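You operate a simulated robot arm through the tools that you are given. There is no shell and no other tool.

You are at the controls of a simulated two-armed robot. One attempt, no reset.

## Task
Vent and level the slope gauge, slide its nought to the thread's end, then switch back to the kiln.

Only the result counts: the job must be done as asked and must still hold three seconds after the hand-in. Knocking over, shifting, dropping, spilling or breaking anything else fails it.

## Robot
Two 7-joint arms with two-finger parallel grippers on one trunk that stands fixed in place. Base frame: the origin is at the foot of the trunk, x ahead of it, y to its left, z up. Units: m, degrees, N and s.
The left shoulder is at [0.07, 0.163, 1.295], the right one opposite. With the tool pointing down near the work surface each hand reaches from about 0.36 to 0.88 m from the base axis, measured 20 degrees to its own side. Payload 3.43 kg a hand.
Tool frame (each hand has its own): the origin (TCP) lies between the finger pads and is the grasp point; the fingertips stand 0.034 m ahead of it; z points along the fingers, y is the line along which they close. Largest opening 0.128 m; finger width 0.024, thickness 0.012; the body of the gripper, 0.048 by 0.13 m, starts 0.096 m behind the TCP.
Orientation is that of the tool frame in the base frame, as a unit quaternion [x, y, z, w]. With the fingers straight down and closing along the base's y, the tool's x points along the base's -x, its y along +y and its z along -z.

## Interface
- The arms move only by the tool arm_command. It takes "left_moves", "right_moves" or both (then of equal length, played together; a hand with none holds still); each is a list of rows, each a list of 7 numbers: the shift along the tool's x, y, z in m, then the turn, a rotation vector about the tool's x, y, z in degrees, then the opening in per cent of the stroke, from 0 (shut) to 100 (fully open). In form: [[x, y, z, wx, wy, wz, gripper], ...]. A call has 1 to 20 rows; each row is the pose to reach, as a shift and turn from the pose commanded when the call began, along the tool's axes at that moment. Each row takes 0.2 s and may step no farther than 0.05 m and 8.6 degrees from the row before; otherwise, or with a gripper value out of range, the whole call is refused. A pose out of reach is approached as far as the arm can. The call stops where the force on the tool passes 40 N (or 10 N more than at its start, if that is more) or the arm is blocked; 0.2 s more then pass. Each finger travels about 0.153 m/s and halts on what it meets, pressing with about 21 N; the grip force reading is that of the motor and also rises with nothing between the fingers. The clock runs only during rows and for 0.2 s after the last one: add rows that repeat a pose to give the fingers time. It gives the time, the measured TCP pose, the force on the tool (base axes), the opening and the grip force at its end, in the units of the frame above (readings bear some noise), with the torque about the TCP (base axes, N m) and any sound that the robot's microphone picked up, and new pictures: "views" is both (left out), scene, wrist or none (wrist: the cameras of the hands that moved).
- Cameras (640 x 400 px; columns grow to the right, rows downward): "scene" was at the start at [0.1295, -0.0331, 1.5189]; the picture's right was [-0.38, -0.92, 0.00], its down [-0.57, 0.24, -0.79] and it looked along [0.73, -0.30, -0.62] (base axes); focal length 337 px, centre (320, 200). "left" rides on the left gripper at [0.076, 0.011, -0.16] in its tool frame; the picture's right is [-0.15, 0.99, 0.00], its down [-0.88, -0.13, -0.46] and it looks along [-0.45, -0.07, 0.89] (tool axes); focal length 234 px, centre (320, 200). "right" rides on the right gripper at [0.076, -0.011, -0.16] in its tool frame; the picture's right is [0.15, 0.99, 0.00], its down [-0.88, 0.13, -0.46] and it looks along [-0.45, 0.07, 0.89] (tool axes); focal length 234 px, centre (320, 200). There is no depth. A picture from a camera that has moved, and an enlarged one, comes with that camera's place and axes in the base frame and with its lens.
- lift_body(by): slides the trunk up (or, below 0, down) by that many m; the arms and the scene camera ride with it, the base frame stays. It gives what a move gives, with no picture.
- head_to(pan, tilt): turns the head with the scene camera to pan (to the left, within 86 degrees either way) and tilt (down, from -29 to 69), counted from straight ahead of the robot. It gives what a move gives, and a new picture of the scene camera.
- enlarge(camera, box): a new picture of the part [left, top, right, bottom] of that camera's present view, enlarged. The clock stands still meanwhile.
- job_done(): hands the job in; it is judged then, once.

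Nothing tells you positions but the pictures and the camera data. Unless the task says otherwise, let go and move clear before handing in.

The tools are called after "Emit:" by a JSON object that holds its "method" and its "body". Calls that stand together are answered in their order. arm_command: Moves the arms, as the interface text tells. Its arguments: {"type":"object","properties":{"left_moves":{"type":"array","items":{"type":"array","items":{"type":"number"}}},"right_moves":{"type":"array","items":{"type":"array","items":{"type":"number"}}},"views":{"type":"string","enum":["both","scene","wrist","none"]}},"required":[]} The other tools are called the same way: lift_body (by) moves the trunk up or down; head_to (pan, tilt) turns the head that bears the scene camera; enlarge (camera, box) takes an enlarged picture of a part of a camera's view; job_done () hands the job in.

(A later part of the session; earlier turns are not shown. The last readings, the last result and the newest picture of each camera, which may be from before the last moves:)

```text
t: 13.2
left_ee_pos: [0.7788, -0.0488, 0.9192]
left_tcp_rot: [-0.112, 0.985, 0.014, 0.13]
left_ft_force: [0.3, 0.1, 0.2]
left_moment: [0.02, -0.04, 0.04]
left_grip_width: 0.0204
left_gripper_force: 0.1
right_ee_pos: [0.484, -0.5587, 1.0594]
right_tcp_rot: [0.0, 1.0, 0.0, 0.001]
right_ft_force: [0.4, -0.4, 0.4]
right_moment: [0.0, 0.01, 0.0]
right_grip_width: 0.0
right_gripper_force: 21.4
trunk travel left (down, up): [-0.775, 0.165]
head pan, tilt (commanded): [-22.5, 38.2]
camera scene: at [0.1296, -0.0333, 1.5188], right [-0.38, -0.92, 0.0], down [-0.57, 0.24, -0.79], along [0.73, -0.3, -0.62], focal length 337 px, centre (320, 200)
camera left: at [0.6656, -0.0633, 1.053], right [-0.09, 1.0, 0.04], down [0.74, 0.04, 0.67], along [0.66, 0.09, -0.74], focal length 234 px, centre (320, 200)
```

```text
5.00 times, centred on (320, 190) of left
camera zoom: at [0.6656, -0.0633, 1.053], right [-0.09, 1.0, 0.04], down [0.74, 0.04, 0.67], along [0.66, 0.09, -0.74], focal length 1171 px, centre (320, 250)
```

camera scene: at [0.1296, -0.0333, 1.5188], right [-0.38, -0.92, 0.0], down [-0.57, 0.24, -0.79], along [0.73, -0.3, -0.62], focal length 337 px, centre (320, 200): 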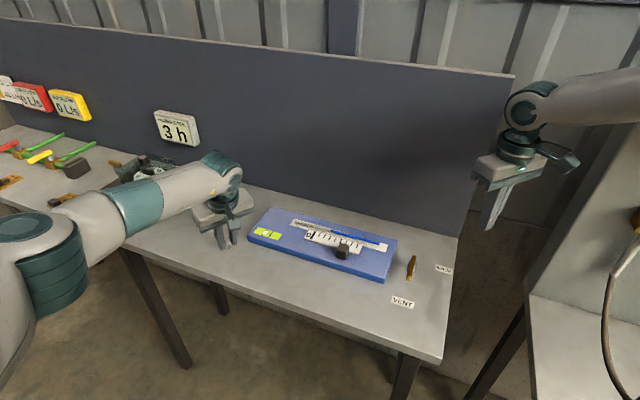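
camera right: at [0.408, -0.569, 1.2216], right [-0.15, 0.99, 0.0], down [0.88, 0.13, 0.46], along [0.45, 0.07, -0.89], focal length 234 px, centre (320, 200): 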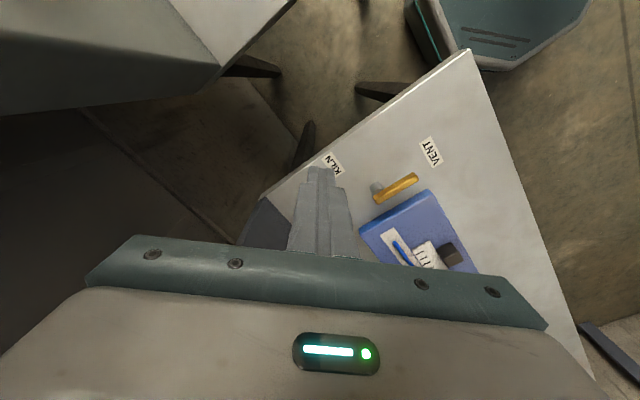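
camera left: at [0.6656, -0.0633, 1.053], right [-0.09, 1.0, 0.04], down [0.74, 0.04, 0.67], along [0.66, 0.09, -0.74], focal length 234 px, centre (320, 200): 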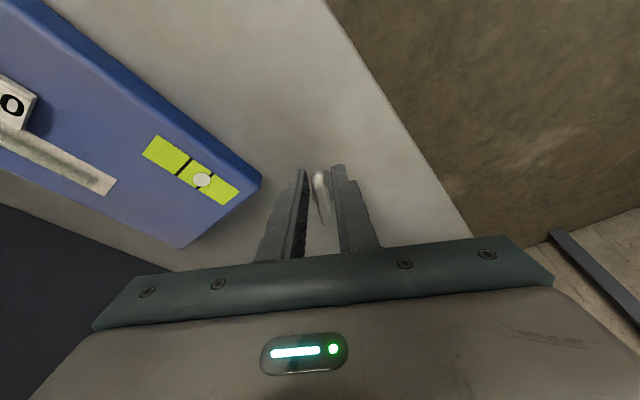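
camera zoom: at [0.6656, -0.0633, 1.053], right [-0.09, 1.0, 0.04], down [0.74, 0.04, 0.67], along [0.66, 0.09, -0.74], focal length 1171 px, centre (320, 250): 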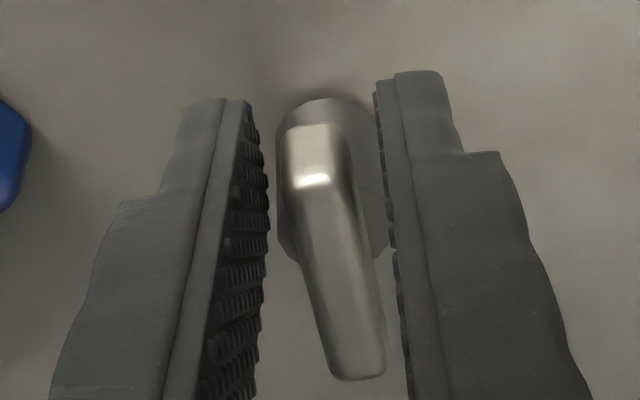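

The bar is neatly between the fingers. I'll make a small test push of the near end towards +y (tool +y 9 mm, about 4 mm of which is slack) and watch the bubble.

Emit:
{"method": "arm_command", "body": {"left_moves": [[0, 0.003, 0, 0, 0, 0, 16], [0, 0.006, 0, 0, 0, 0, 16], [0, 0.009, 0, 0, 0, 0, 16], [0, 0.009, 0, 0, 0, 0, 16]], "views": "none"}}

Emit:
{"method": "enlarge", "body": {"camera": "scene", "box": [190, 200, 290, 262]}}

Emit:
{"method": "enlarge", "body": {"camera": "left", "box": [270, 150, 370, 230]}}

Emit:
{"method": "enlarge", "body": {"camera": "scene", "box": [245, 220, 293, 250]}}

```text
t: 14.2
left_ee_pos: [0.7769, -0.0422, 0.9188]
left_tcp_rot: [-0.111, 0.985, 0.015, 0.13]
left_ft_force: [2.7, -7.9, -1.1]
left_moment: [-0.23, -0.17, -0.13]
left_grip_width: 0.0253
left_gripper_force: 4.2
right_ee_pos: [0.4832, -0.5598, 1.0601]
right_tcp_rot: [0.0, 1.0, 0.0, 0.0]
right_ft_force: [0.4, -0.4, -0.2]
right_moment: [-0.01, 0.0, -0.02]
right_grip_width: 0.0002
right_gripper_force: 20.9
trunk travel left (down, up): [-0.775, 0.165]
head pan, tilt (commanded): [-22.5, 38.2]
```

```text
6.40 times, centred on (240, 231) of scene
camera zoom: at [0.13, -0.0346, 1.5188], right [-0.38, -0.92, 0.0], down [-0.57, 0.24, -0.78], along [0.73, -0.3, -0.62], focal length 2155 px, centre (832, 2)
```

zoom: 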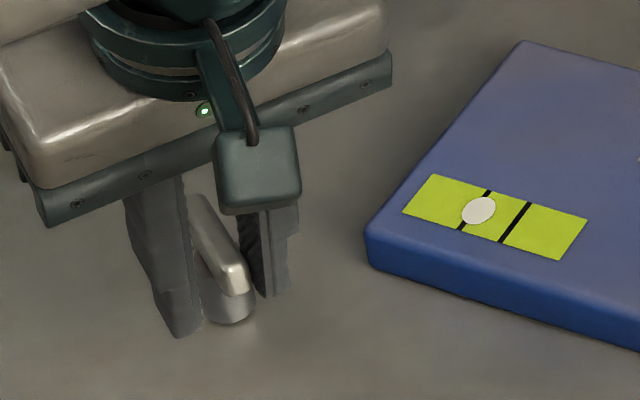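

```text
5.00 times, centred on (320, 190) of left
camera zoom: at [0.6632, -0.0566, 1.0532], right [-0.08, 1.0, 0.04], down [0.74, 0.04, 0.67], along [0.66, 0.08, -0.74], focal length 1171 px, centre (320, 250)
```

zoom: 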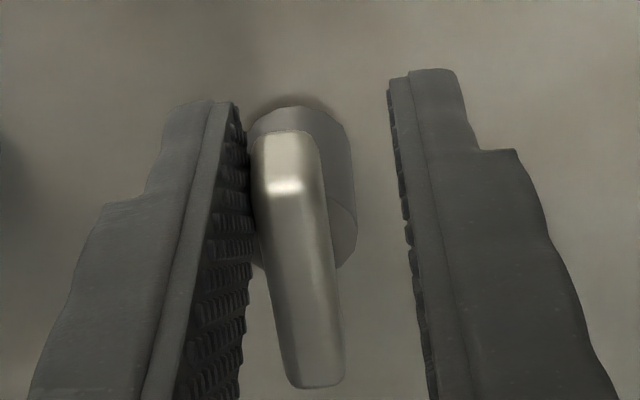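

```text
13.33 times, centred on (269, 235) of scene
camera zoom: at [0.13, -0.0346, 1.5188], right [-0.38, -0.92, 0.0], down [-0.57, 0.24, -0.78], along [0.73, -0.3, -0.62], focal length 4489 px, centre (1000, -267)
```

zoom: 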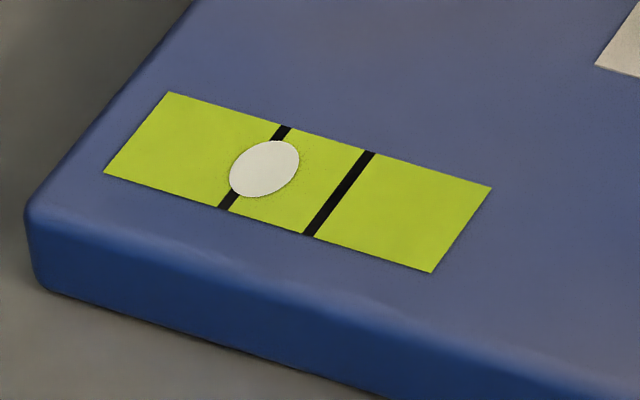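

The bar turned only a few degrees and the bubble seems to have moved very slightly the wrong way (outwards). I'll push the near end in the other direction (-y) and compare.

Emit:
{"method": "arm_command", "body": {"left_moves": [[0, -0.005, 0, 0, 0, 0, 16], [0, -0.01, 0, 0, 0, 0, 16], [0, -0.014, 0, 0, 0, 0, 16], [0, -0.018, 0, 0, 0, 0, 16], [0, -0.021, 0, 0, 0, 0, 16], [0, -0.021, 0, 0, 0, 0, 16]], "views": "none"}}

Emit:
{"method": "enlarge", "body": {"camera": "scene", "box": [190, 200, 290, 262]}}

Emit:
{"method": "enlarge", "body": {"camera": "left", "box": [270, 150, 370, 230]}}

Emit:
{"method": "enlarge", "body": {"camera": "scene", "box": [245, 220, 293, 250]}}

```text
t: 15.6
left_ee_pos: [0.7811, -0.0584, 0.9191]
left_tcp_rot: [-0.114, 0.985, 0.016, 0.128]
left_ft_force: [-7.9, 14.6, -2.6]
left_moment: [0.35, 0.35, 0.42]
left_grip_width: 0.0295
left_gripper_force: 8.1
right_ee_pos: [0.4831, -0.5562, 1.0614]
right_tcp_rot: [-0.001, 1.0, 0.0, 0.0]
right_ft_force: [0.1, 0.5, -0.5]
right_moment: [0.02, 0.04, -0.01]
right_grip_width: 0.0002
right_gripper_force: 21.2
trunk travel left (down, up): [-0.775, 0.165]
head pan, tilt (commanded): [-22.5, 38.2]
```

```text
6.40 times, centred on (240, 231) of scene
camera zoom: at [0.1286, -0.0305, 1.519], right [-0.38, -0.92, 0.0], down [-0.57, 0.23, -0.79], along [0.73, -0.3, -0.62], focal length 2155 px, centre (832, 2)
```

zoom: 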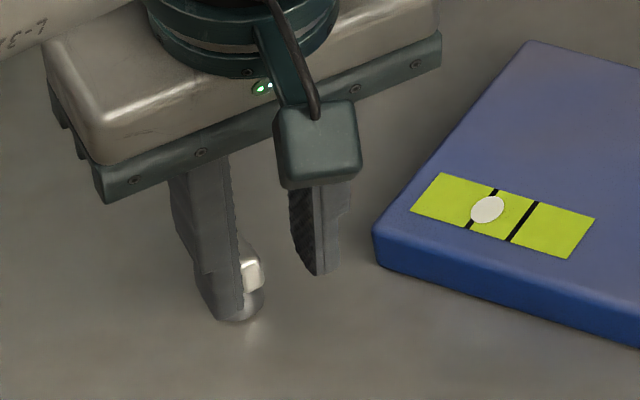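

```text
5.00 times, centred on (320, 190) of left
camera zoom: at [0.6674, -0.0728, 1.0533], right [-0.09, 1.0, 0.04], down [0.74, 0.04, 0.67], along [0.66, 0.09, -0.74], focal length 1171 px, centre (320, 250)
```

zoom: 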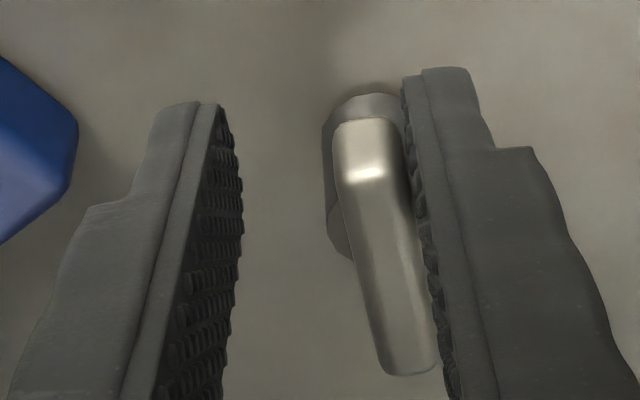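

```text
13.33 times, centred on (269, 235) of scene
camera zoom: at [0.1286, -0.0305, 1.519], right [-0.38, -0.92, 0.0], down [-0.57, 0.23, -0.79], along [0.73, -0.3, -0.62], focal length 4489 px, centre (1000, -267)
```

zoom: 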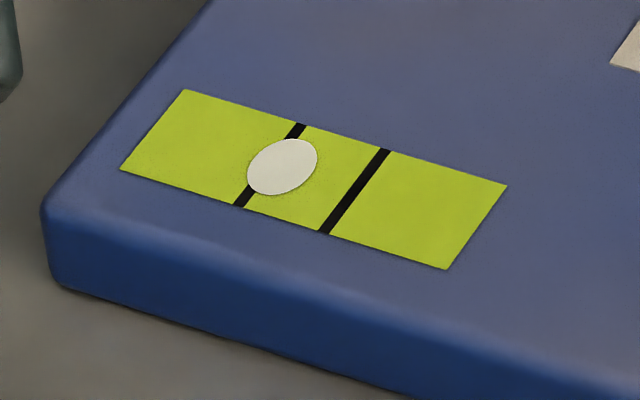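

The gripper's finger compliance absorbed much of that push, but the bubble did move slightly inward, so -y on the near end is the right way. I'll lift out, close the fingers into one stiff pusher, and re-enter on the +y side of the near end.

Emit:
{"method": "arm_command", "body": {"left_moves": [[0, 0.012, 0, 0, 0, 0, 20], [0, 0.012, -0.02, 0, 0, 0, 25], [0, 0.012, -0.04, 0, 0, 0, 15], [0.008, 0.043, -0.04, 0, 0, 0, 0], [0.0082, 0.043, -0.03, 0, 0, 0, 0], [0.0082, 0.043, -0.0022, 0, 0, 0, 0], [0.0082, 0.043, -0.0022, 0, 0, 0, 0]]}}

Emit:
{"method": "enlarge", "body": {"camera": "scene", "box": [190, 200, 290, 262]}}

Emit:
{"method": "enlarge", "body": {"camera": "left", "box": [270, 150, 370, 230]}}

Emit:
{"method": "enlarge", "body": {"camera": "scene", "box": [245, 220, 293, 250]}}

```text
t: 17.2
left_ee_pos: [0.7639, -0.0189, 0.919]
left_tcp_rot: [-0.113, 0.985, 0.015, 0.129]
left_ft_force: [-0.6, 0.8, -0.5]
left_moment: [0.01, 0.02, 0.0]
left_grip_width: 0.0003
left_gripper_force: 21.0
right_ee_pos: [0.4831, -0.5579, 1.0608]
right_tcp_rot: [0.001, 1.0, 0.0, 0.0]
right_ft_force: [0.0, 0.5, -0.3]
right_moment: [0.0, 0.01, 0.03]
right_grip_width: 0.0001
right_gripper_force: 21.2
trunk travel left (down, up): [-0.775, 0.165]
head pan, tilt (commanded): [-22.5, 38.2]
camera scene: at [0.1292, -0.0324, 1.5189], right [-0.38, -0.92, 0.0], down [-0.57, 0.24, -0.79], along [0.73, -0.3, -0.62], focal length 337 px, centre (320, 200)
camera left: at [0.6499, -0.0338, 1.0531], right [-0.09, 1.0, 0.04], down [0.74, 0.04, 0.67], along [0.66, 0.09, -0.74], focal length 234 px, centre (320, 200)
```

scene: 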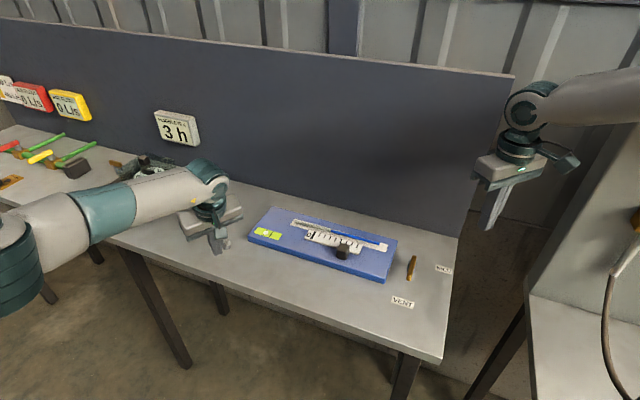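
left: 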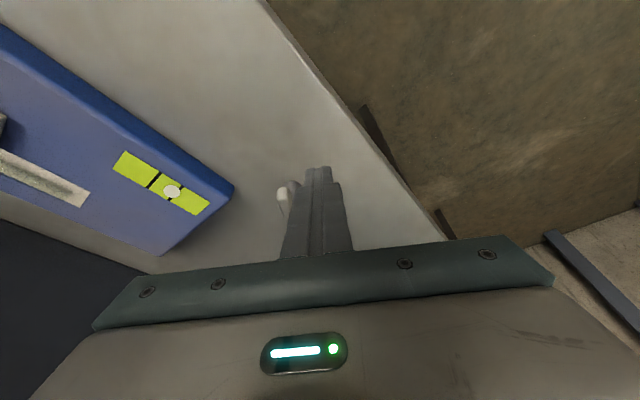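

```text
6.40 times, centred on (240, 231) of scene
camera zoom: at [0.1292, -0.0324, 1.5189], right [-0.38, -0.92, 0.0], down [-0.57, 0.24, -0.79], along [0.73, -0.3, -0.62], focal length 2155 px, centre (832, 2)
```

zoom: 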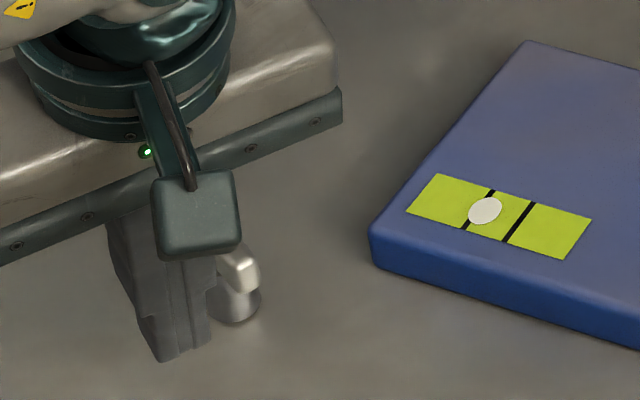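

```text
5.00 times, centred on (320, 190) of left
camera zoom: at [0.6499, -0.0338, 1.0531], right [-0.09, 1.0, 0.04], down [0.74, 0.04, 0.67], along [0.66, 0.09, -0.74], focal length 1171 px, centre (320, 250)
```

zoom: 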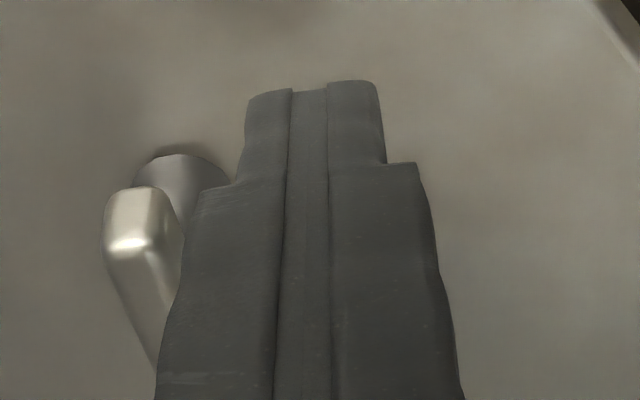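

```text
13.33 times, centred on (269, 235) of scene
camera zoom: at [0.1292, -0.0324, 1.5189], right [-0.38, -0.92, 0.0], down [-0.57, 0.24, -0.79], along [0.73, -0.3, -0.62], focal length 4489 px, centre (1000, -267)
```

zoom: 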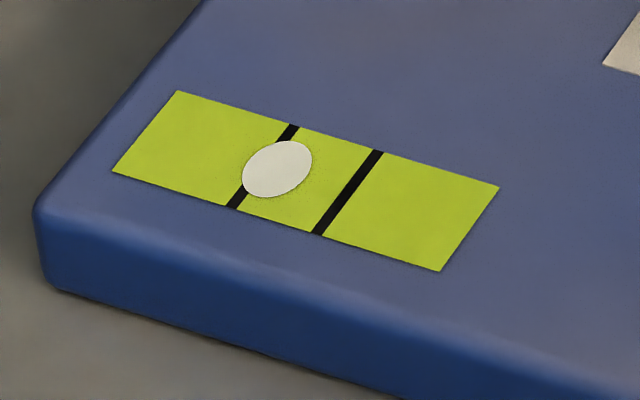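

The bubble drifted a further hair inward, confirming direction. Now I'll push the near end toward -y with the closed fingers, a little past contact.

Emit:
{"method": "arm_command", "body": {"left_moves": [[0, -0.006, 0, 0, 0, 0, 0], [0, -0.012, 0, 0, 0, 0, 0], [0, -0.016, 0, 0, 0, 0, 0], [0, -0.019, 0, 0, 0, 0, 0], [0, -0.021, 0, 0, 0, 0, 0], [0, -0.021, 0, 0, 0, 0, 0]], "views": "none"}}

Emit:
{"method": "enlarge", "body": {"camera": "scene", "box": [190, 200, 290, 262]}}

Emit:
{"method": "enlarge", "body": {"camera": "left", "box": [270, 150, 370, 230]}}

Emit:
{"method": "enlarge", "body": {"camera": "scene", "box": [245, 220, 293, 250]}}

```text
t: 18.6
left_ee_pos: [0.7664, -0.0406, 0.9186]
left_tcp_rot: [-0.112, 0.985, 0.015, 0.13]
left_ft_force: [-2.1, 2.8, -1.4]
left_moment: [0.11, 0.13, 0.04]
left_grip_width: 0.0
left_gripper_force: 21.4
right_ee_pos: [0.4822, -0.5564, 1.0606]
right_tcp_rot: [0.001, 1.0, 0.0, 0.001]
right_ft_force: [0.8, -0.1, 0.3]
right_moment: [-0.01, -0.01, -0.01]
right_grip_width: 0.0
right_gripper_force: 21.2
trunk travel left (down, up): [-0.775, 0.165]
head pan, tilt (commanded): [-22.5, 38.2]
```

```text
6.40 times, centred on (240, 231) of scene
camera zoom: at [0.1296, -0.0328, 1.5188], right [-0.38, -0.92, 0.0], down [-0.57, 0.24, -0.79], along [0.73, -0.3, -0.62], focal length 2155 px, centre (832, 2)
```

zoom: 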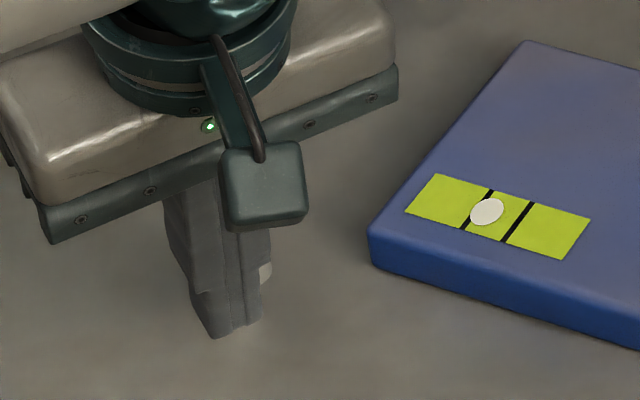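

```text
5.00 times, centred on (320, 190) of left
camera zoom: at [0.6543, -0.0555, 1.0534], right [-0.08, 1.0, 0.04], down [0.74, 0.04, 0.67], along [0.66, 0.08, -0.74], focal length 1171 px, centre (320, 250)
```

zoom: 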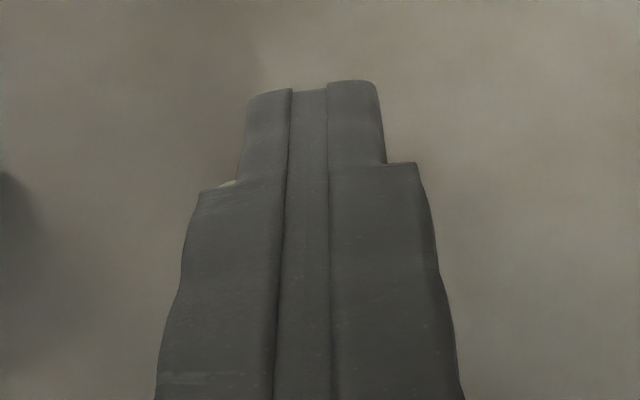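

```text
13.33 times, centred on (269, 235) of scene
camera zoom: at [0.1296, -0.0328, 1.5188], right [-0.38, -0.92, 0.0], down [-0.57, 0.24, -0.79], along [0.73, -0.3, -0.62], focal length 4489 px, centre (1000, -267)
```

zoom: 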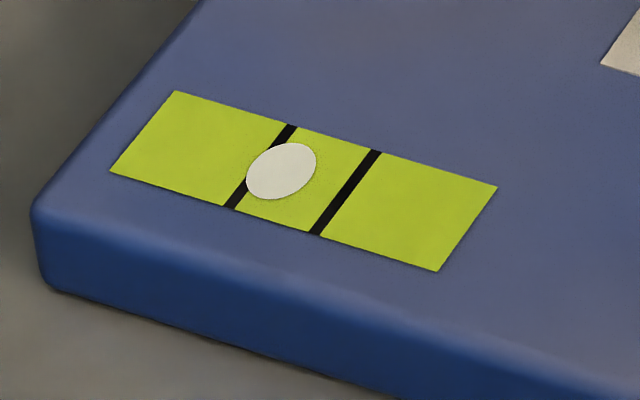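

The bubble has moved from 0.13 to about 0.23 of the way between the lines with the bar turned about 20°. I'll continue pushing in small steps along the arc.

Emit:
{"method": "arm_command", "body": {"left_moves": [[-0.0005, -0.0025, 0.0001, 0, 0, 0, 0], [-0.0015, -0.005, 0.0003, 0, 0, 0, 0], [-0.0025, -0.007, 0.0006, 0, 0, 0, 0], [-0.0025, -0.007, 0.0006, 0, 0, 0, 0], [-0.0025, -0.007, 0.0006, 0, 0, 0, 0]], "views": "none"}}

Emit:
{"method": "enlarge", "body": {"camera": "scene", "box": [190, 200, 290, 262]}}

Emit:
{"method": "enlarge", "body": {"camera": "scene", "box": [245, 220, 293, 250]}}

```text
t: 19.8
left_ee_pos: [0.7712, -0.0487, 0.9189]
left_tcp_rot: [-0.112, 0.985, 0.015, 0.13]
left_ft_force: [-7.0, -1.4, -3.5]
left_moment: [0.02, 0.31, -0.07]
left_grip_width: 0.0
left_gripper_force: 21.0
right_ee_pos: [0.4829, -0.558, 1.0599]
right_tcp_rot: [0.0, 1.0, 0.001, 0.0]
right_ft_force: [0.3, 0.0, -0.2]
right_moment: [0.02, 0.01, 0.01]
right_grip_width: 0.0001
right_gripper_force: 20.5
trunk travel left (down, up): [-0.775, 0.165]
head pan, tilt (commanded): [-22.5, 38.2]
```

```text
6.40 times, centred on (240, 231) of scene
camera zoom: at [0.1289, -0.0335, 1.5189], right [-0.38, -0.92, 0.0], down [-0.57, 0.24, -0.79], along [0.73, -0.3, -0.62], focal length 2155 px, centre (832, 2)
```

zoom: 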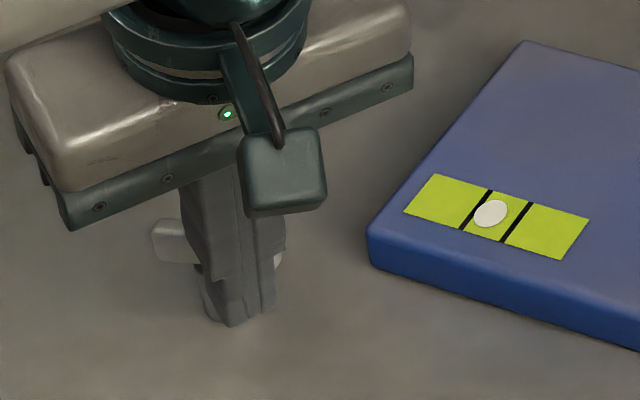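

```text
13.33 times, centred on (269, 235) of scene
camera zoom: at [0.1289, -0.0335, 1.5189], right [-0.38, -0.92, 0.0], down [-0.57, 0.24, -0.79], along [0.73, -0.3, -0.62], focal length 4489 px, centre (1000, -267)
```

zoom: 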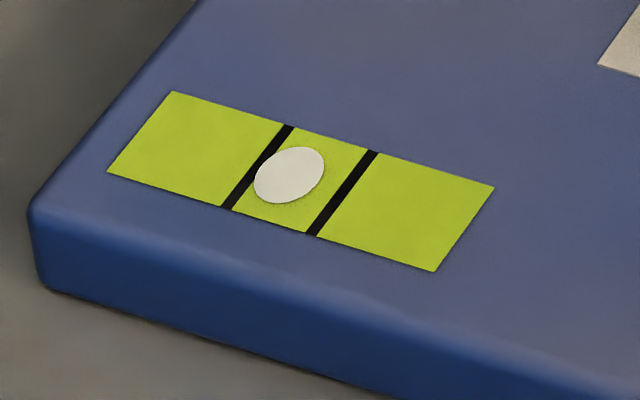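

The bubble is at about 0.35 and moving steadily, roughly 0.0045 per degree. I'll push about 20° more, now also moving forward to follow the arc.

Emit:
{"method": "arm_command", "body": {"left_moves": [[-0.0007, -0.003, 0.0002, 0, 0, 0, 0], [-0.0017, -0.006, 0.0005, 0, 0, 0, 0], [-0.0029, -0.009, 0.0008, 0, 0, 0, 0], [-0.0029, -0.009, 0.0008, 0, 0, 0, 0], [-0.0029, -0.009, 0.0008, 0, 0, 0, 0]], "views": "none"}}

Emit:
{"method": "enlarge", "body": {"camera": "scene", "box": [190, 200, 290, 262]}}

Emit:
{"method": "enlarge", "body": {"camera": "scene", "box": [245, 220, 293, 250]}}

```text
t: 21.0
left_ee_pos: [0.7767, -0.0565, 0.9214]
left_tcp_rot: [-0.112, 0.985, 0.015, 0.129]
left_ft_force: [0.1, -0.1, -0.1]
left_moment: [-0.02, -0.06, -0.02]
left_grip_width: 0.0002
left_gripper_force: 21.7
right_ee_pos: [0.4833, -0.5575, 1.06]
right_tcp_rot: [-0.001, 1.0, 0.001, 0.0]
right_ft_force: [0.0, 0.1, -0.1]
right_moment: [-0.01, 0.01, 0.01]
right_grip_width: 0.0
right_gripper_force: 20.6
trunk travel left (down, up): [-0.775, 0.165]
head pan, tilt (commanded): [-22.5, 38.2]
```

```text
6.40 times, centred on (240, 231) of scene
camera zoom: at [0.1297, -0.0333, 1.5189], right [-0.38, -0.92, 0.0], down [-0.57, 0.24, -0.79], along [0.73, -0.3, -0.62], focal length 2155 px, centre (832, 2)
```

zoom: 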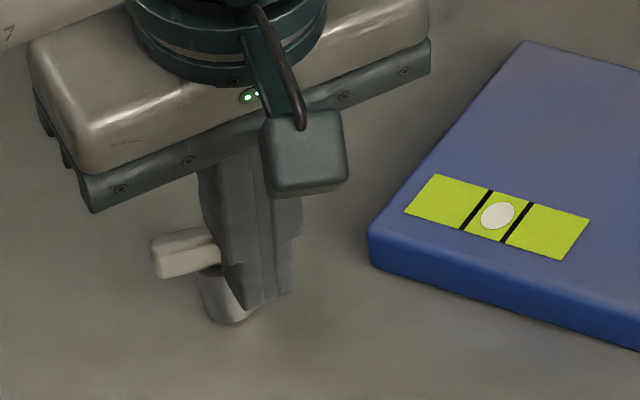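

```text
13.33 times, centred on (269, 235) of scene
camera zoom: at [0.1297, -0.0333, 1.5189], right [-0.38, -0.92, 0.0], down [-0.57, 0.24, -0.79], along [0.73, -0.3, -0.62], focal length 4489 px, centre (1000, -267)
```

zoom: 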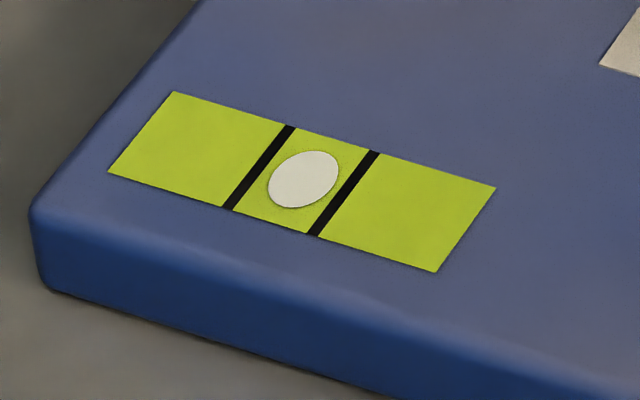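

The bubble is now centred (0.50 between the lines) and the finger force is about zero. I'll back the finger off and lift it clear, then check that the bubble stays.

Emit:
{"method": "arm_command", "body": {"left_moves": [[0.004, 0.004, 0, 0, 0, 0, 0], [0.012, 0.01, 0, 0, 0, 0, 0], [0.016, 0.01, -0.03, 0, 0, 0, 0], [0.03, 0.01, -0.06, 0, 0, 0, 0], [0.05, 0.02, -0.09, 0, 0, 0, 0], [0.07, 0.04, -0.12, 0, 0, 0, 0]]}}

Emit:
{"method": "enlarge", "body": {"camera": "scene", "box": [190, 200, 290, 262]}}

Emit:
{"method": "enlarge", "body": {"camera": "scene", "box": [245, 220, 293, 250]}}

Emit:
{"method": "enlarge", "body": {"camera": "scene", "box": [290, 210, 390, 272]}}

```text
t: 22.4
left_ee_pos: [0.6705, -0.0375, 1.0164]
left_tcp_rot: [-0.113, 0.985, 0.014, 0.13]
left_ft_force: [0.1, 0.7, 0.4]
left_moment: [0.03, -0.03, 0.01]
left_grip_width: 0.0
left_gripper_force: 21.2
right_ee_pos: [0.4814, -0.5575, 1.063]
right_tcp_rot: [0.001, 1.0, -0.001, 0.0]
right_ft_force: [-0.3, 0.4, 0.4]
right_moment: [0.01, 0.0, -0.01]
right_grip_width: 0.0
right_gripper_force: 20.6
trunk travel left (down, up): [-0.775, 0.165]
head pan, tilt (commanded): [-22.5, 38.2]
camera scene: at [0.128, -0.0316, 1.519], right [-0.38, -0.92, 0.0], down [-0.57, 0.24, -0.79], along [0.73, -0.3, -0.62], focal length 337 px, centre (320, 200)
camera left: at [0.557, -0.051, 1.152], right [-0.09, 1.0, 0.04], down [0.74, 0.04, 0.67], along [0.66, 0.08, -0.74], focal length 234 px, centre (320, 200)
```

scene: 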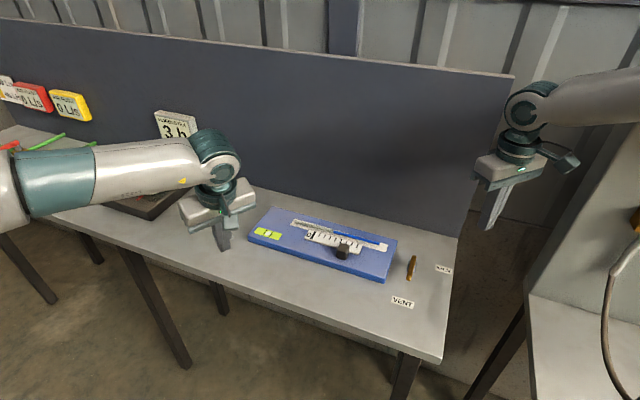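
left: 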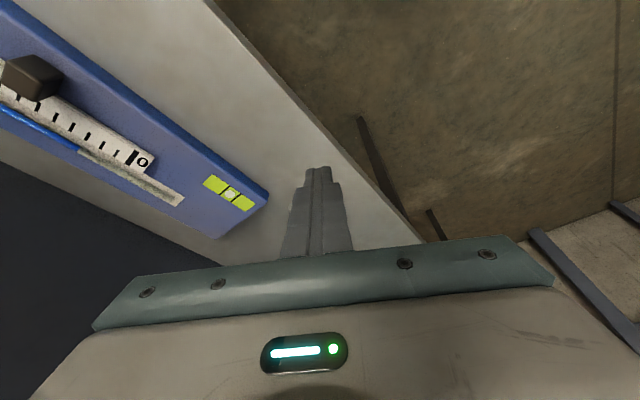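

```text
6.40 times, centred on (240, 231) of scene
camera zoom: at [0.128, -0.0316, 1.519], right [-0.38, -0.92, 0.0], down [-0.57, 0.24, -0.79], along [0.73, -0.3, -0.62], focal length 2155 px, centre (832, 2)
```

zoom: 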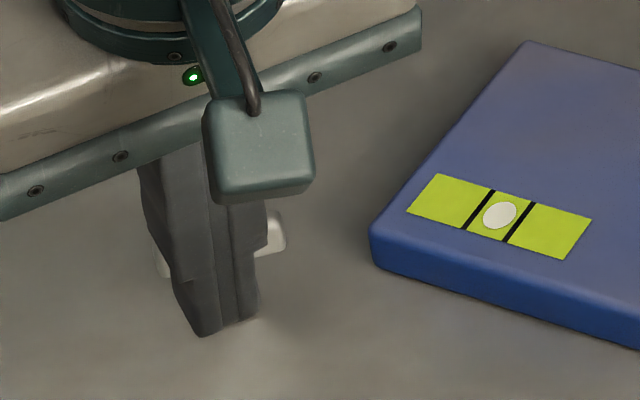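

```text
13.33 times, centred on (269, 235) of scene
camera zoom: at [0.128, -0.0316, 1.519], right [-0.38, -0.92, 0.0], down [-0.57, 0.24, -0.79], along [0.73, -0.3, -0.62], focal length 4489 px, centre (1000, -267)
```

zoom: 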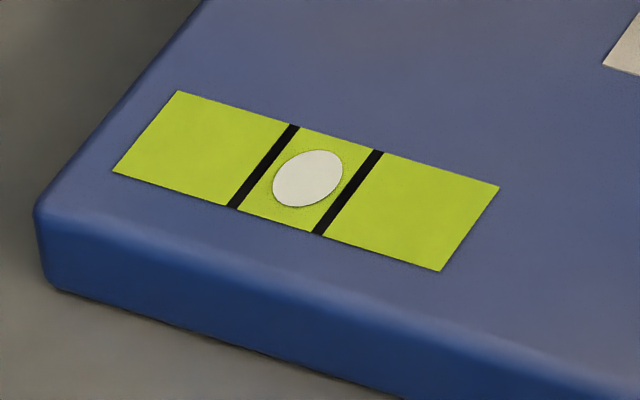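

```text
6.40 times, centred on (340, 241) of scene
camera zoom: at [0.128, -0.0316, 1.519], right [-0.38, -0.92, 0.0], down [-0.57, 0.24, -0.79], along [0.73, -0.3, -0.62], focal length 2155 px, centre (192, -62)
```

zoom: 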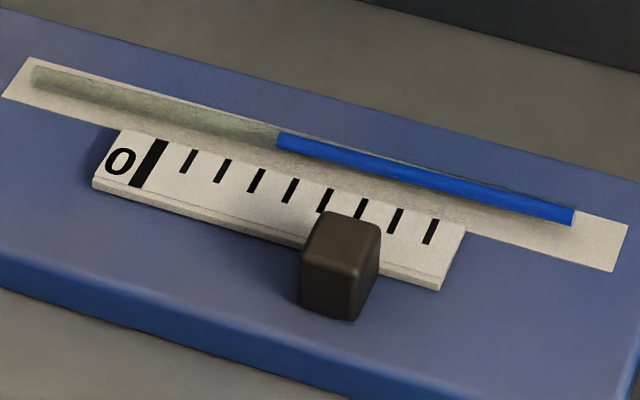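

The bubble stays centred with the hand clear, and the thread's end has settled a little to the right. Now I need exact geometry for the black slider block and the nought mark, so I'll zoom in from both cameras.

Emit:
{"method": "enlarge", "body": {"camera": "scene", "box": [310, 220, 374, 266]}}

Emit:
{"method": "enlarge", "body": {"camera": "left", "box": [0, 40, 200, 210]}}

Emit:
{"method": "enlarge", "body": {"camera": "left", "box": [190, 160, 270, 220]}}

Emit:
{"method": "enlarge", "body": {"camera": "scene", "box": [300, 215, 348, 245]}}

```text
8.70 times, centred on (342, 243) of scene
camera zoom: at [0.128, -0.0316, 1.519], right [-0.38, -0.92, 0.0], down [-0.57, 0.24, -0.79], along [0.73, -0.3, -0.62], focal length 2928 px, centre (129, -174)
```

zoom: 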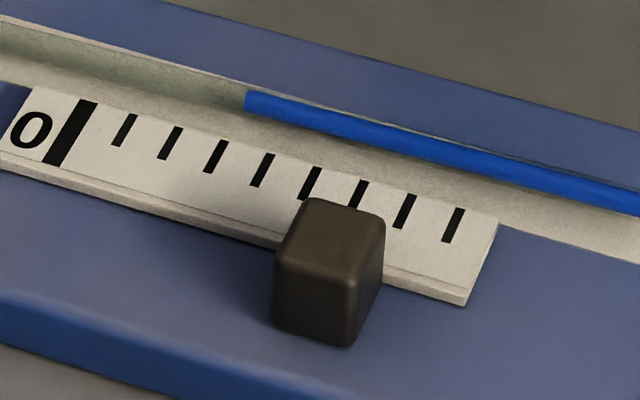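

```text
2.35 times, centred on (100, 125) of left
camera zoom: at [0.557, -0.051, 1.152], right [-0.09, 1.0, 0.04], down [0.74, 0.04, 0.67], along [0.66, 0.08, -0.74], focal length 551 px, centre (838, 376)
```

zoom: 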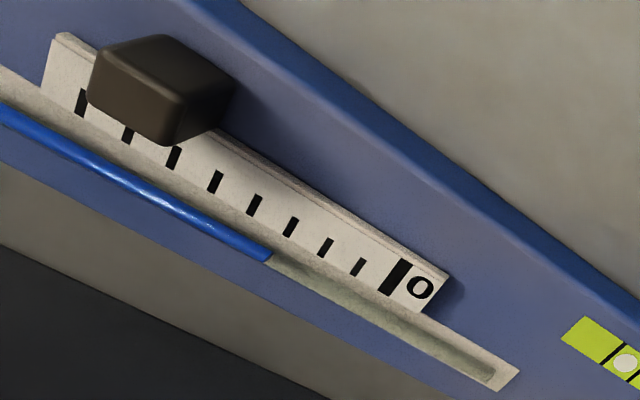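

```text
6.67 times, centred on (230, 190) of left
camera zoom: at [0.557, -0.051, 1.152], right [-0.09, 1.0, 0.04], down [0.74, 0.04, 0.67], along [0.66, 0.08, -0.74], focal length 1561 px, centre (920, 267)
```

zoom: 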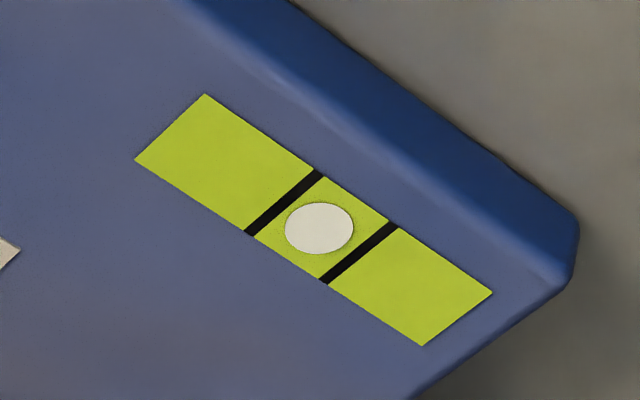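

```text
13.33 times, centred on (324, 230) of scene
camera zoom: at [0.128, -0.0316, 1.519], right [-0.38, -0.92, 0.0], down [-0.57, 0.24, -0.79], along [0.73, -0.3, -0.62], focal length 4489 px, centre (267, -200)
```

zoom: 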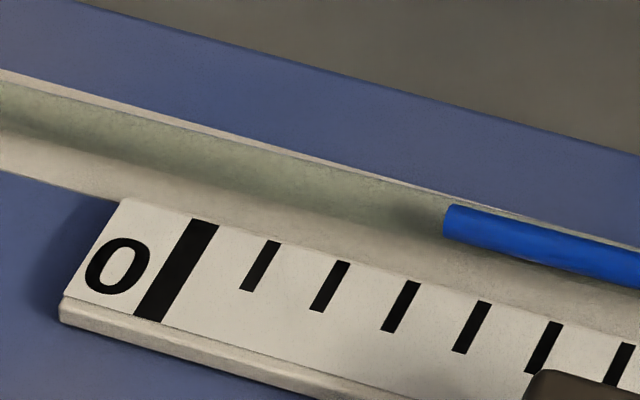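

The left-camera view confirms the bubble is centred. Triangulation puts the thread's end at about (0.719,-0.313,0.899) and the nought bar at about (0.726,-0.258,0.900). I'll refine the block.

Emit:
{"method": "enlarge", "body": {"camera": "left", "box": [0, 40, 100, 120]}}

Emit:
{"method": "enlarge", "body": {"camera": "scene", "box": [330, 235, 360, 265]}}

Emit:
{"method": "enlarge", "body": {"camera": "right", "box": [350, 150, 500, 280]}}

```text
5.00 times, centred on (50, 80) of left
camera zoom: at [0.557, -0.051, 1.152], right [-0.09, 1.0, 0.04], down [0.74, 0.04, 0.67], along [0.66, 0.08, -0.74], focal length 1171 px, centre (1670, 800)
```

zoom: 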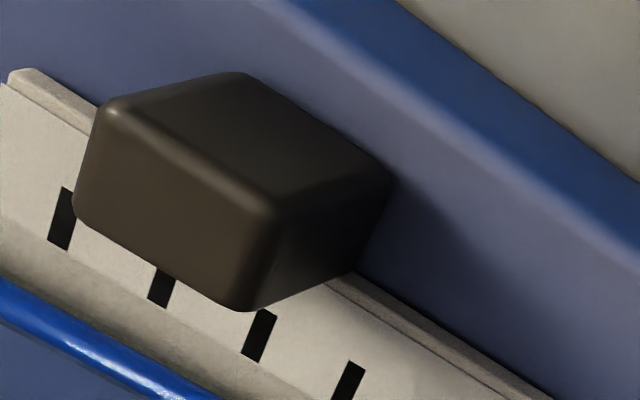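

```text
13.33 times, centred on (345, 250) of scene
camera zoom: at [0.128, -0.0316, 1.519], right [-0.38, -0.92, 0.0], down [-0.57, 0.24, -0.79], along [0.73, -0.3, -0.62], focal length 4489 px, centre (-13, -467)
```

zoom: 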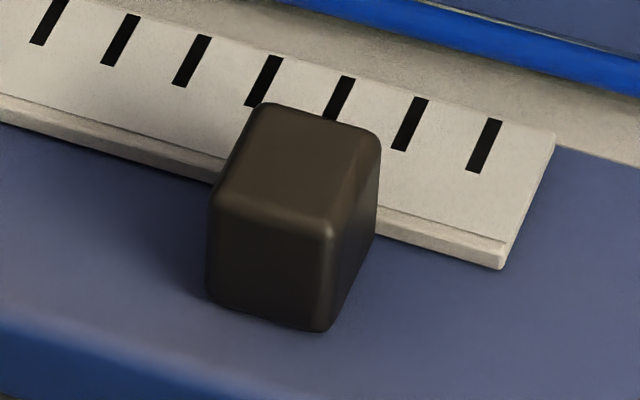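

```text
3.08 times, centred on (425, 215) of right
camera zoom: at [0.4078, -0.5671, 1.222], right [-0.15, 0.99, 0.0], down [0.88, 0.13, 0.46], along [0.45, 0.07, -0.89], focal length 720 px, centre (-3, 154)
```

zoom: 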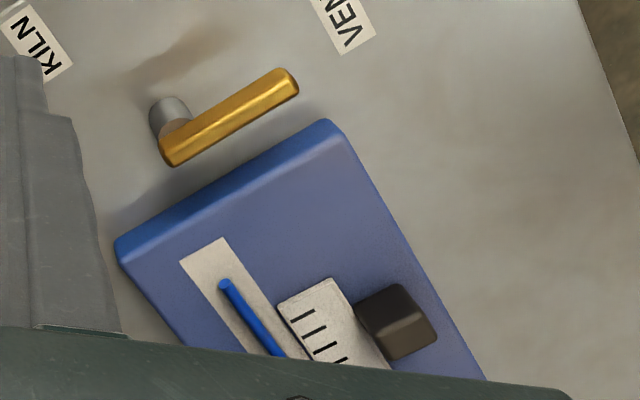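

The block top is at about (0.639,-0.302,0.919), about 22×25 mm and 26 mm tall; the scale must slide about 43 mm along the gauge (47° axis) toward the lever end. I'll bring the right hand above the block with fingers closing along the gauge's axis.

Emit:
{"method": "arm_command", "body": {"right_moves": [[-0.022, 0.036, 0.005, 0, 0, 6, 10], [-0.044, 0.073, 0.01, 0, 0, 12, 20], [-0.066, 0.109, 0.016, 0, 0, 18, 30], [-0.088, 0.146, 0.022, 0, 0, 25, 40], [-0.11, 0.182, 0.028, 0, 0, 31, 45], [-0.133, 0.219, 0.034, 0, 0, 37, 45], [-0.155, 0.255, 0.04, 0, 0, 43, 45], [-0.155, 0.255, 0.04, 0, 0, 43, 45]]}}

Emit:
{"method": "enlarge", "body": {"camera": "right", "box": [220, 80, 520, 270]}}

```text
t: 24.2
left_ee_pos: [0.6719, -0.0389, 1.0159]
left_tcp_rot: [-0.112, 0.985, 0.014, 0.13]
left_ft_force: [-1.6, -0.6, 0.2]
left_moment: [-0.02, 0.0, 0.02]
left_grip_width: 0.0002
left_gripper_force: 21.0
right_ee_pos: [0.6375, -0.3029, 1.0194]
right_tcp_rot: [0.367, 0.93, 0.001, 0.001]
right_ft_force: [0.0, 0.0, 0.1]
right_moment: [0.04, 0.02, 0.04]
right_grip_width: 0.0577
right_gripper_force: 0.2
trunk travel left (down, up): [-0.775, 0.165]
head pan, tilt (commanded): [-22.5, 38.2]
camera scene: at [0.1286, -0.0343, 1.5189], right [-0.38, -0.92, 0.0], down [-0.57, 0.24, -0.79], along [0.73, -0.3, -0.62], focal length 337 px, centre (320, 200)
camera right: at [0.5759, -0.2595, 1.1806], right [0.57, 0.82, 0.0], down [0.73, -0.51, 0.46], along [0.38, -0.26, -0.89], focal length 234 px, centre (320, 200)
```

scene: 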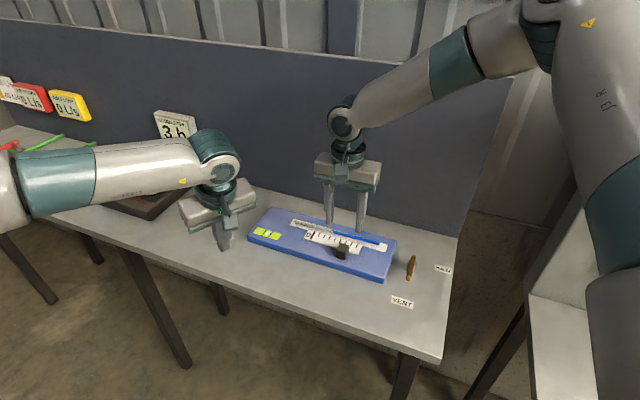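
right: 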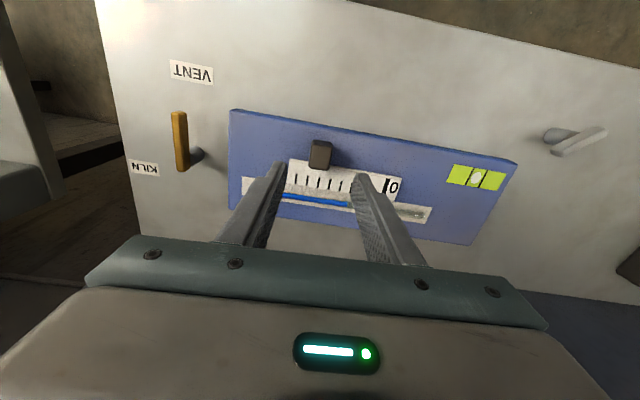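

```text
2.11 times, centred on (370, 175) of right
camera zoom: at [0.5759, -0.2595, 1.1806], right [0.57, 0.82, 0.0], down [0.73, -0.51, 0.46], along [0.38, -0.26, -0.89], focal length 493 px, centre (215, 253)
```

zoom: 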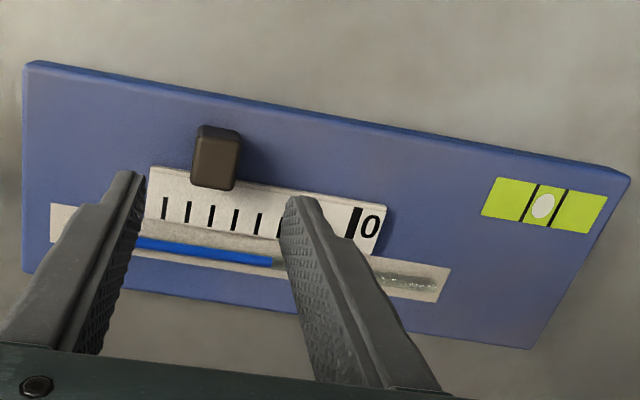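

The hand is aligned above the block (my estimate from this view is within 2–3 mm). I'll descend so the fingertips straddle the block with their tips just above the scale surface.

Emit:
{"method": "arm_command", "body": {"right_moves": [[0, 0, 0.03, 0, 0, 0, 45], [0, 0, 0.06, 0, 0, 0, 40], [0, 0, 0.081, 0, 0, 0, 35], [0, 0, 0.081, 0, 0, 0, 30]]}}

Emit:
{"method": "enlarge", "body": {"camera": "right", "box": [220, 80, 520, 270]}}

Emit:
{"method": "enlarge", "body": {"camera": "scene", "box": [290, 200, 400, 270]}}

```text
t: 25.2
left_ee_pos: [0.6734, -0.0372, 1.0158]
left_tcp_rot: [-0.112, 0.985, 0.015, 0.129]
left_ft_force: [-0.6, 0.5, -0.8]
left_moment: [-0.01, 0.02, 0.02]
left_grip_width: 0.0
left_gripper_force: 21.5
right_ee_pos: [0.6241, -0.3145, 0.955]
right_tcp_rot: [0.366, 0.931, 0.0, 0.001]
right_ft_force: [0.7, -0.5, 0.8]
right_moment: [-0.04, 0.02, -0.01]
right_grip_width: 0.0383
right_gripper_force: 0.1
right hand out of reach, approached as far as the arm can: row 2, 3, 4
trunk travel left (down, up): [-0.775, 0.165]
head pan, tilt (commanded): [-22.5, 38.2]
camera scene: at [0.1303, -0.0331, 1.5188], right [-0.38, -0.92, 0.0], down [-0.57, 0.24, -0.79], along [0.73, -0.3, -0.62], focal length 337 px, centre (320, 200)
camera right: at [0.5624, -0.2692, 1.1147], right [0.57, 0.82, 0.0], down [0.73, -0.51, 0.46], along [0.38, -0.26, -0.89], focal length 234 px, centre (320, 200)
```

scene: 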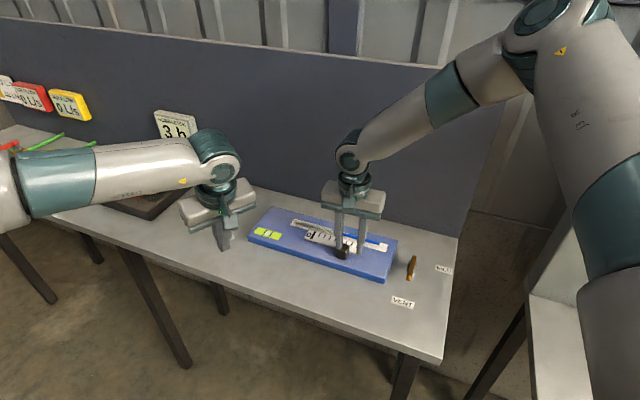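
right: 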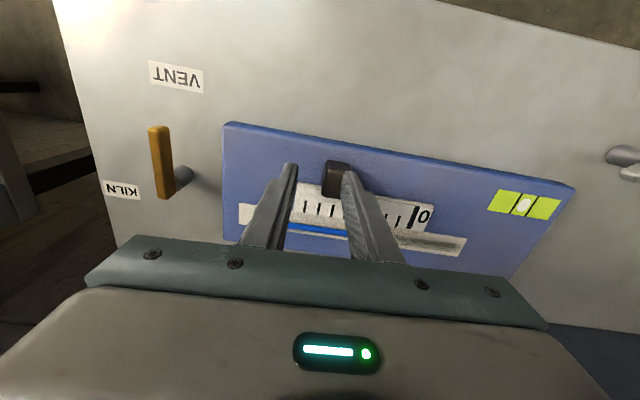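

```text
2.11 times, centred on (370, 175) of right
camera zoom: at [0.5624, -0.2692, 1.1147], right [0.57, 0.82, 0.0], down [0.73, -0.51, 0.46], along [0.38, -0.26, -0.89], focal length 493 px, centre (215, 253)
```

zoom: 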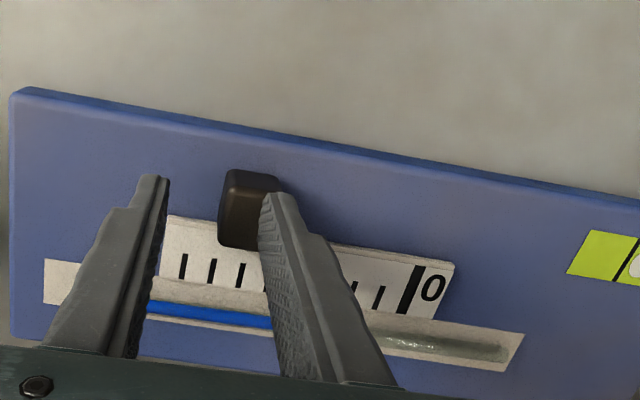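

```text
5.71 times, centred on (345, 235) of scene
camera zoom: at [0.1303, -0.0331, 1.5188], right [-0.38, -0.92, 0.0], down [-0.57, 0.24, -0.79], along [0.73, -0.3, -0.62], focal length 1924 px, centre (177, 0)
```

zoom: 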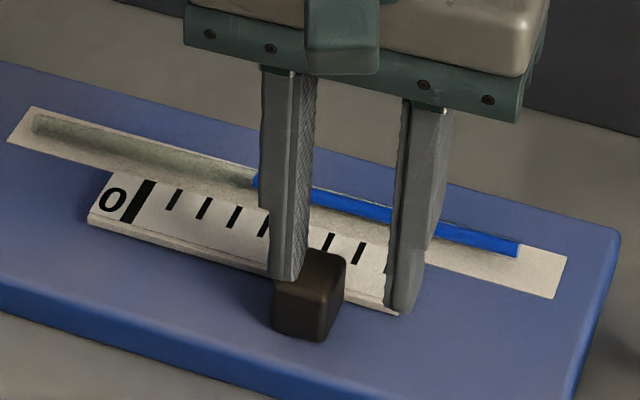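

The right arm ran into a reach/joint limit at this orientation when low (nothing was touched; tips stopped just above the block). I'll go back up, raise the left hand too, and then lower the trunk instead, which keeps the arm's joint configuration.

Emit:
{"method": "arm_command", "body": {"right_moves": [[0, 0, -0.03, 0, 0, 0, 40], [0, 0, -0.065, 0, 0, 0, 45], [-0.0025, 0.0194, -0.065, 0, 0, 0, 45], [-0.0025, 0.0194, -0.065, 0, 0, 0, 45]], "left_moves": [[-0.01, 0, -0.037, 0, 0, 0, 0], [-0.02, 0, -0.0745, 0, 0, 0, 0], [-0.03, 0, -0.112, 0, 0, 0, 0], [-0.03, 0, -0.112, 0, 0, 0, 0]], "views": "none"}}

```text
t: 26.2
left_ee_pos: [0.6708, -0.0377, 1.1328]
left_tcp_rot: [-0.112, 0.985, 0.014, 0.13]
left_ft_force: [0.3, -0.8, 0.2]
left_moment: [-0.01, 0.0, 0.0]
left_grip_width: 0.0003
left_gripper_force: 20.8
right_ee_pos: [0.6396, -0.3006, 1.02]
right_tcp_rot: [0.366, 0.93, -0.001, 0.0]
right_ft_force: [1.1, 1.3, 0.6]
right_moment: [0.04, -0.01, 0.0]
right_grip_width: 0.0576
right_gripper_force: 0.0
trunk travel left (down, up): [-0.775, 0.165]
head pan, tilt (commanded): [-22.5, 38.2]
```

Both hands are clear and high. I'll lower the trunk by 5 cm and check.

Emit:
{"method": "lift_body", "body": {"by": -0.05}}

Emit:
{"method": "enlarge", "body": {"camera": "right", "box": [220, 80, 520, 270]}}

Emit:
{"method": "enlarge", "body": {"camera": "scene", "box": [160, 120, 480, 320]}}

```text
t: 27.1
left_ee_pos: [0.6721, -0.0371, 1.0831]
left_tcp_rot: [-0.112, 0.985, 0.015, 0.13]
left_ft_force: [0.3, 0.9, 0.4]
left_moment: [0.01, 0.03, -0.01]
left_grip_width: 0.0
left_gripper_force: 21.2
right_ee_pos: [0.6388, -0.301, 0.9699]
right_tcp_rot: [0.366, 0.931, 0.0, 0.0]
right_ft_force: [-0.1, -0.6, -0.7]
right_moment: [-0.03, 0.0, 0.02]
right_grip_width: 0.0574
right_gripper_force: 0.0
trunk travel left (down, up): [-0.725, 0.215]
head pan, tilt (commanded): [-22.5, 38.2]
```

```text
2.11 times, centred on (370, 175) of right
camera zoom: at [0.5768, -0.2557, 1.1307], right [0.57, 0.82, 0.0], down [0.73, -0.5, 0.46], along [0.38, -0.26, -0.89], focal length 493 px, centre (215, 253)
```

zoom: 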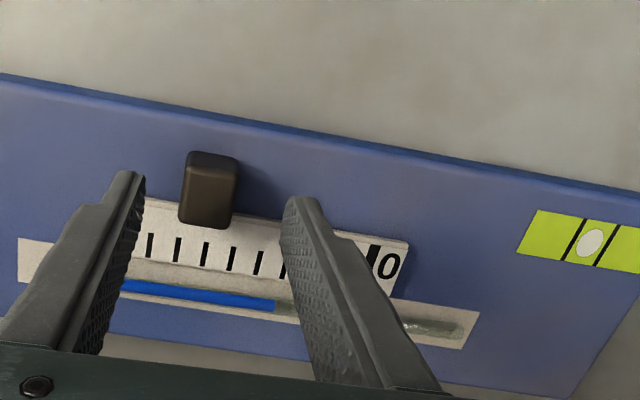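

```text
2.00 times, centred on (320, 220) of scene
camera zoom: at [0.1292, -0.0329, 1.4689], right [-0.38, -0.92, 0.0], down [-0.57, 0.24, -0.79], along [0.73, -0.3, -0.62], focal length 673 px, centre (320, 160)
```

zoom: 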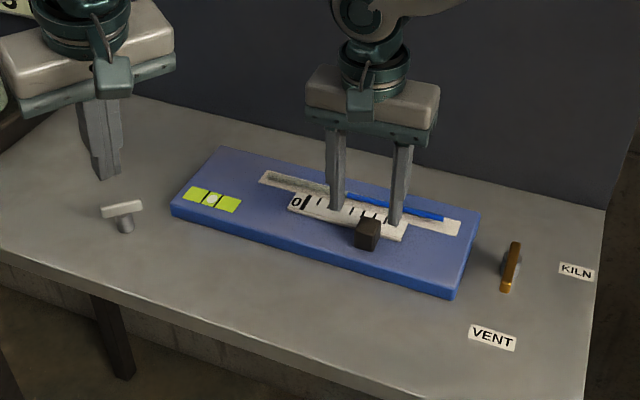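

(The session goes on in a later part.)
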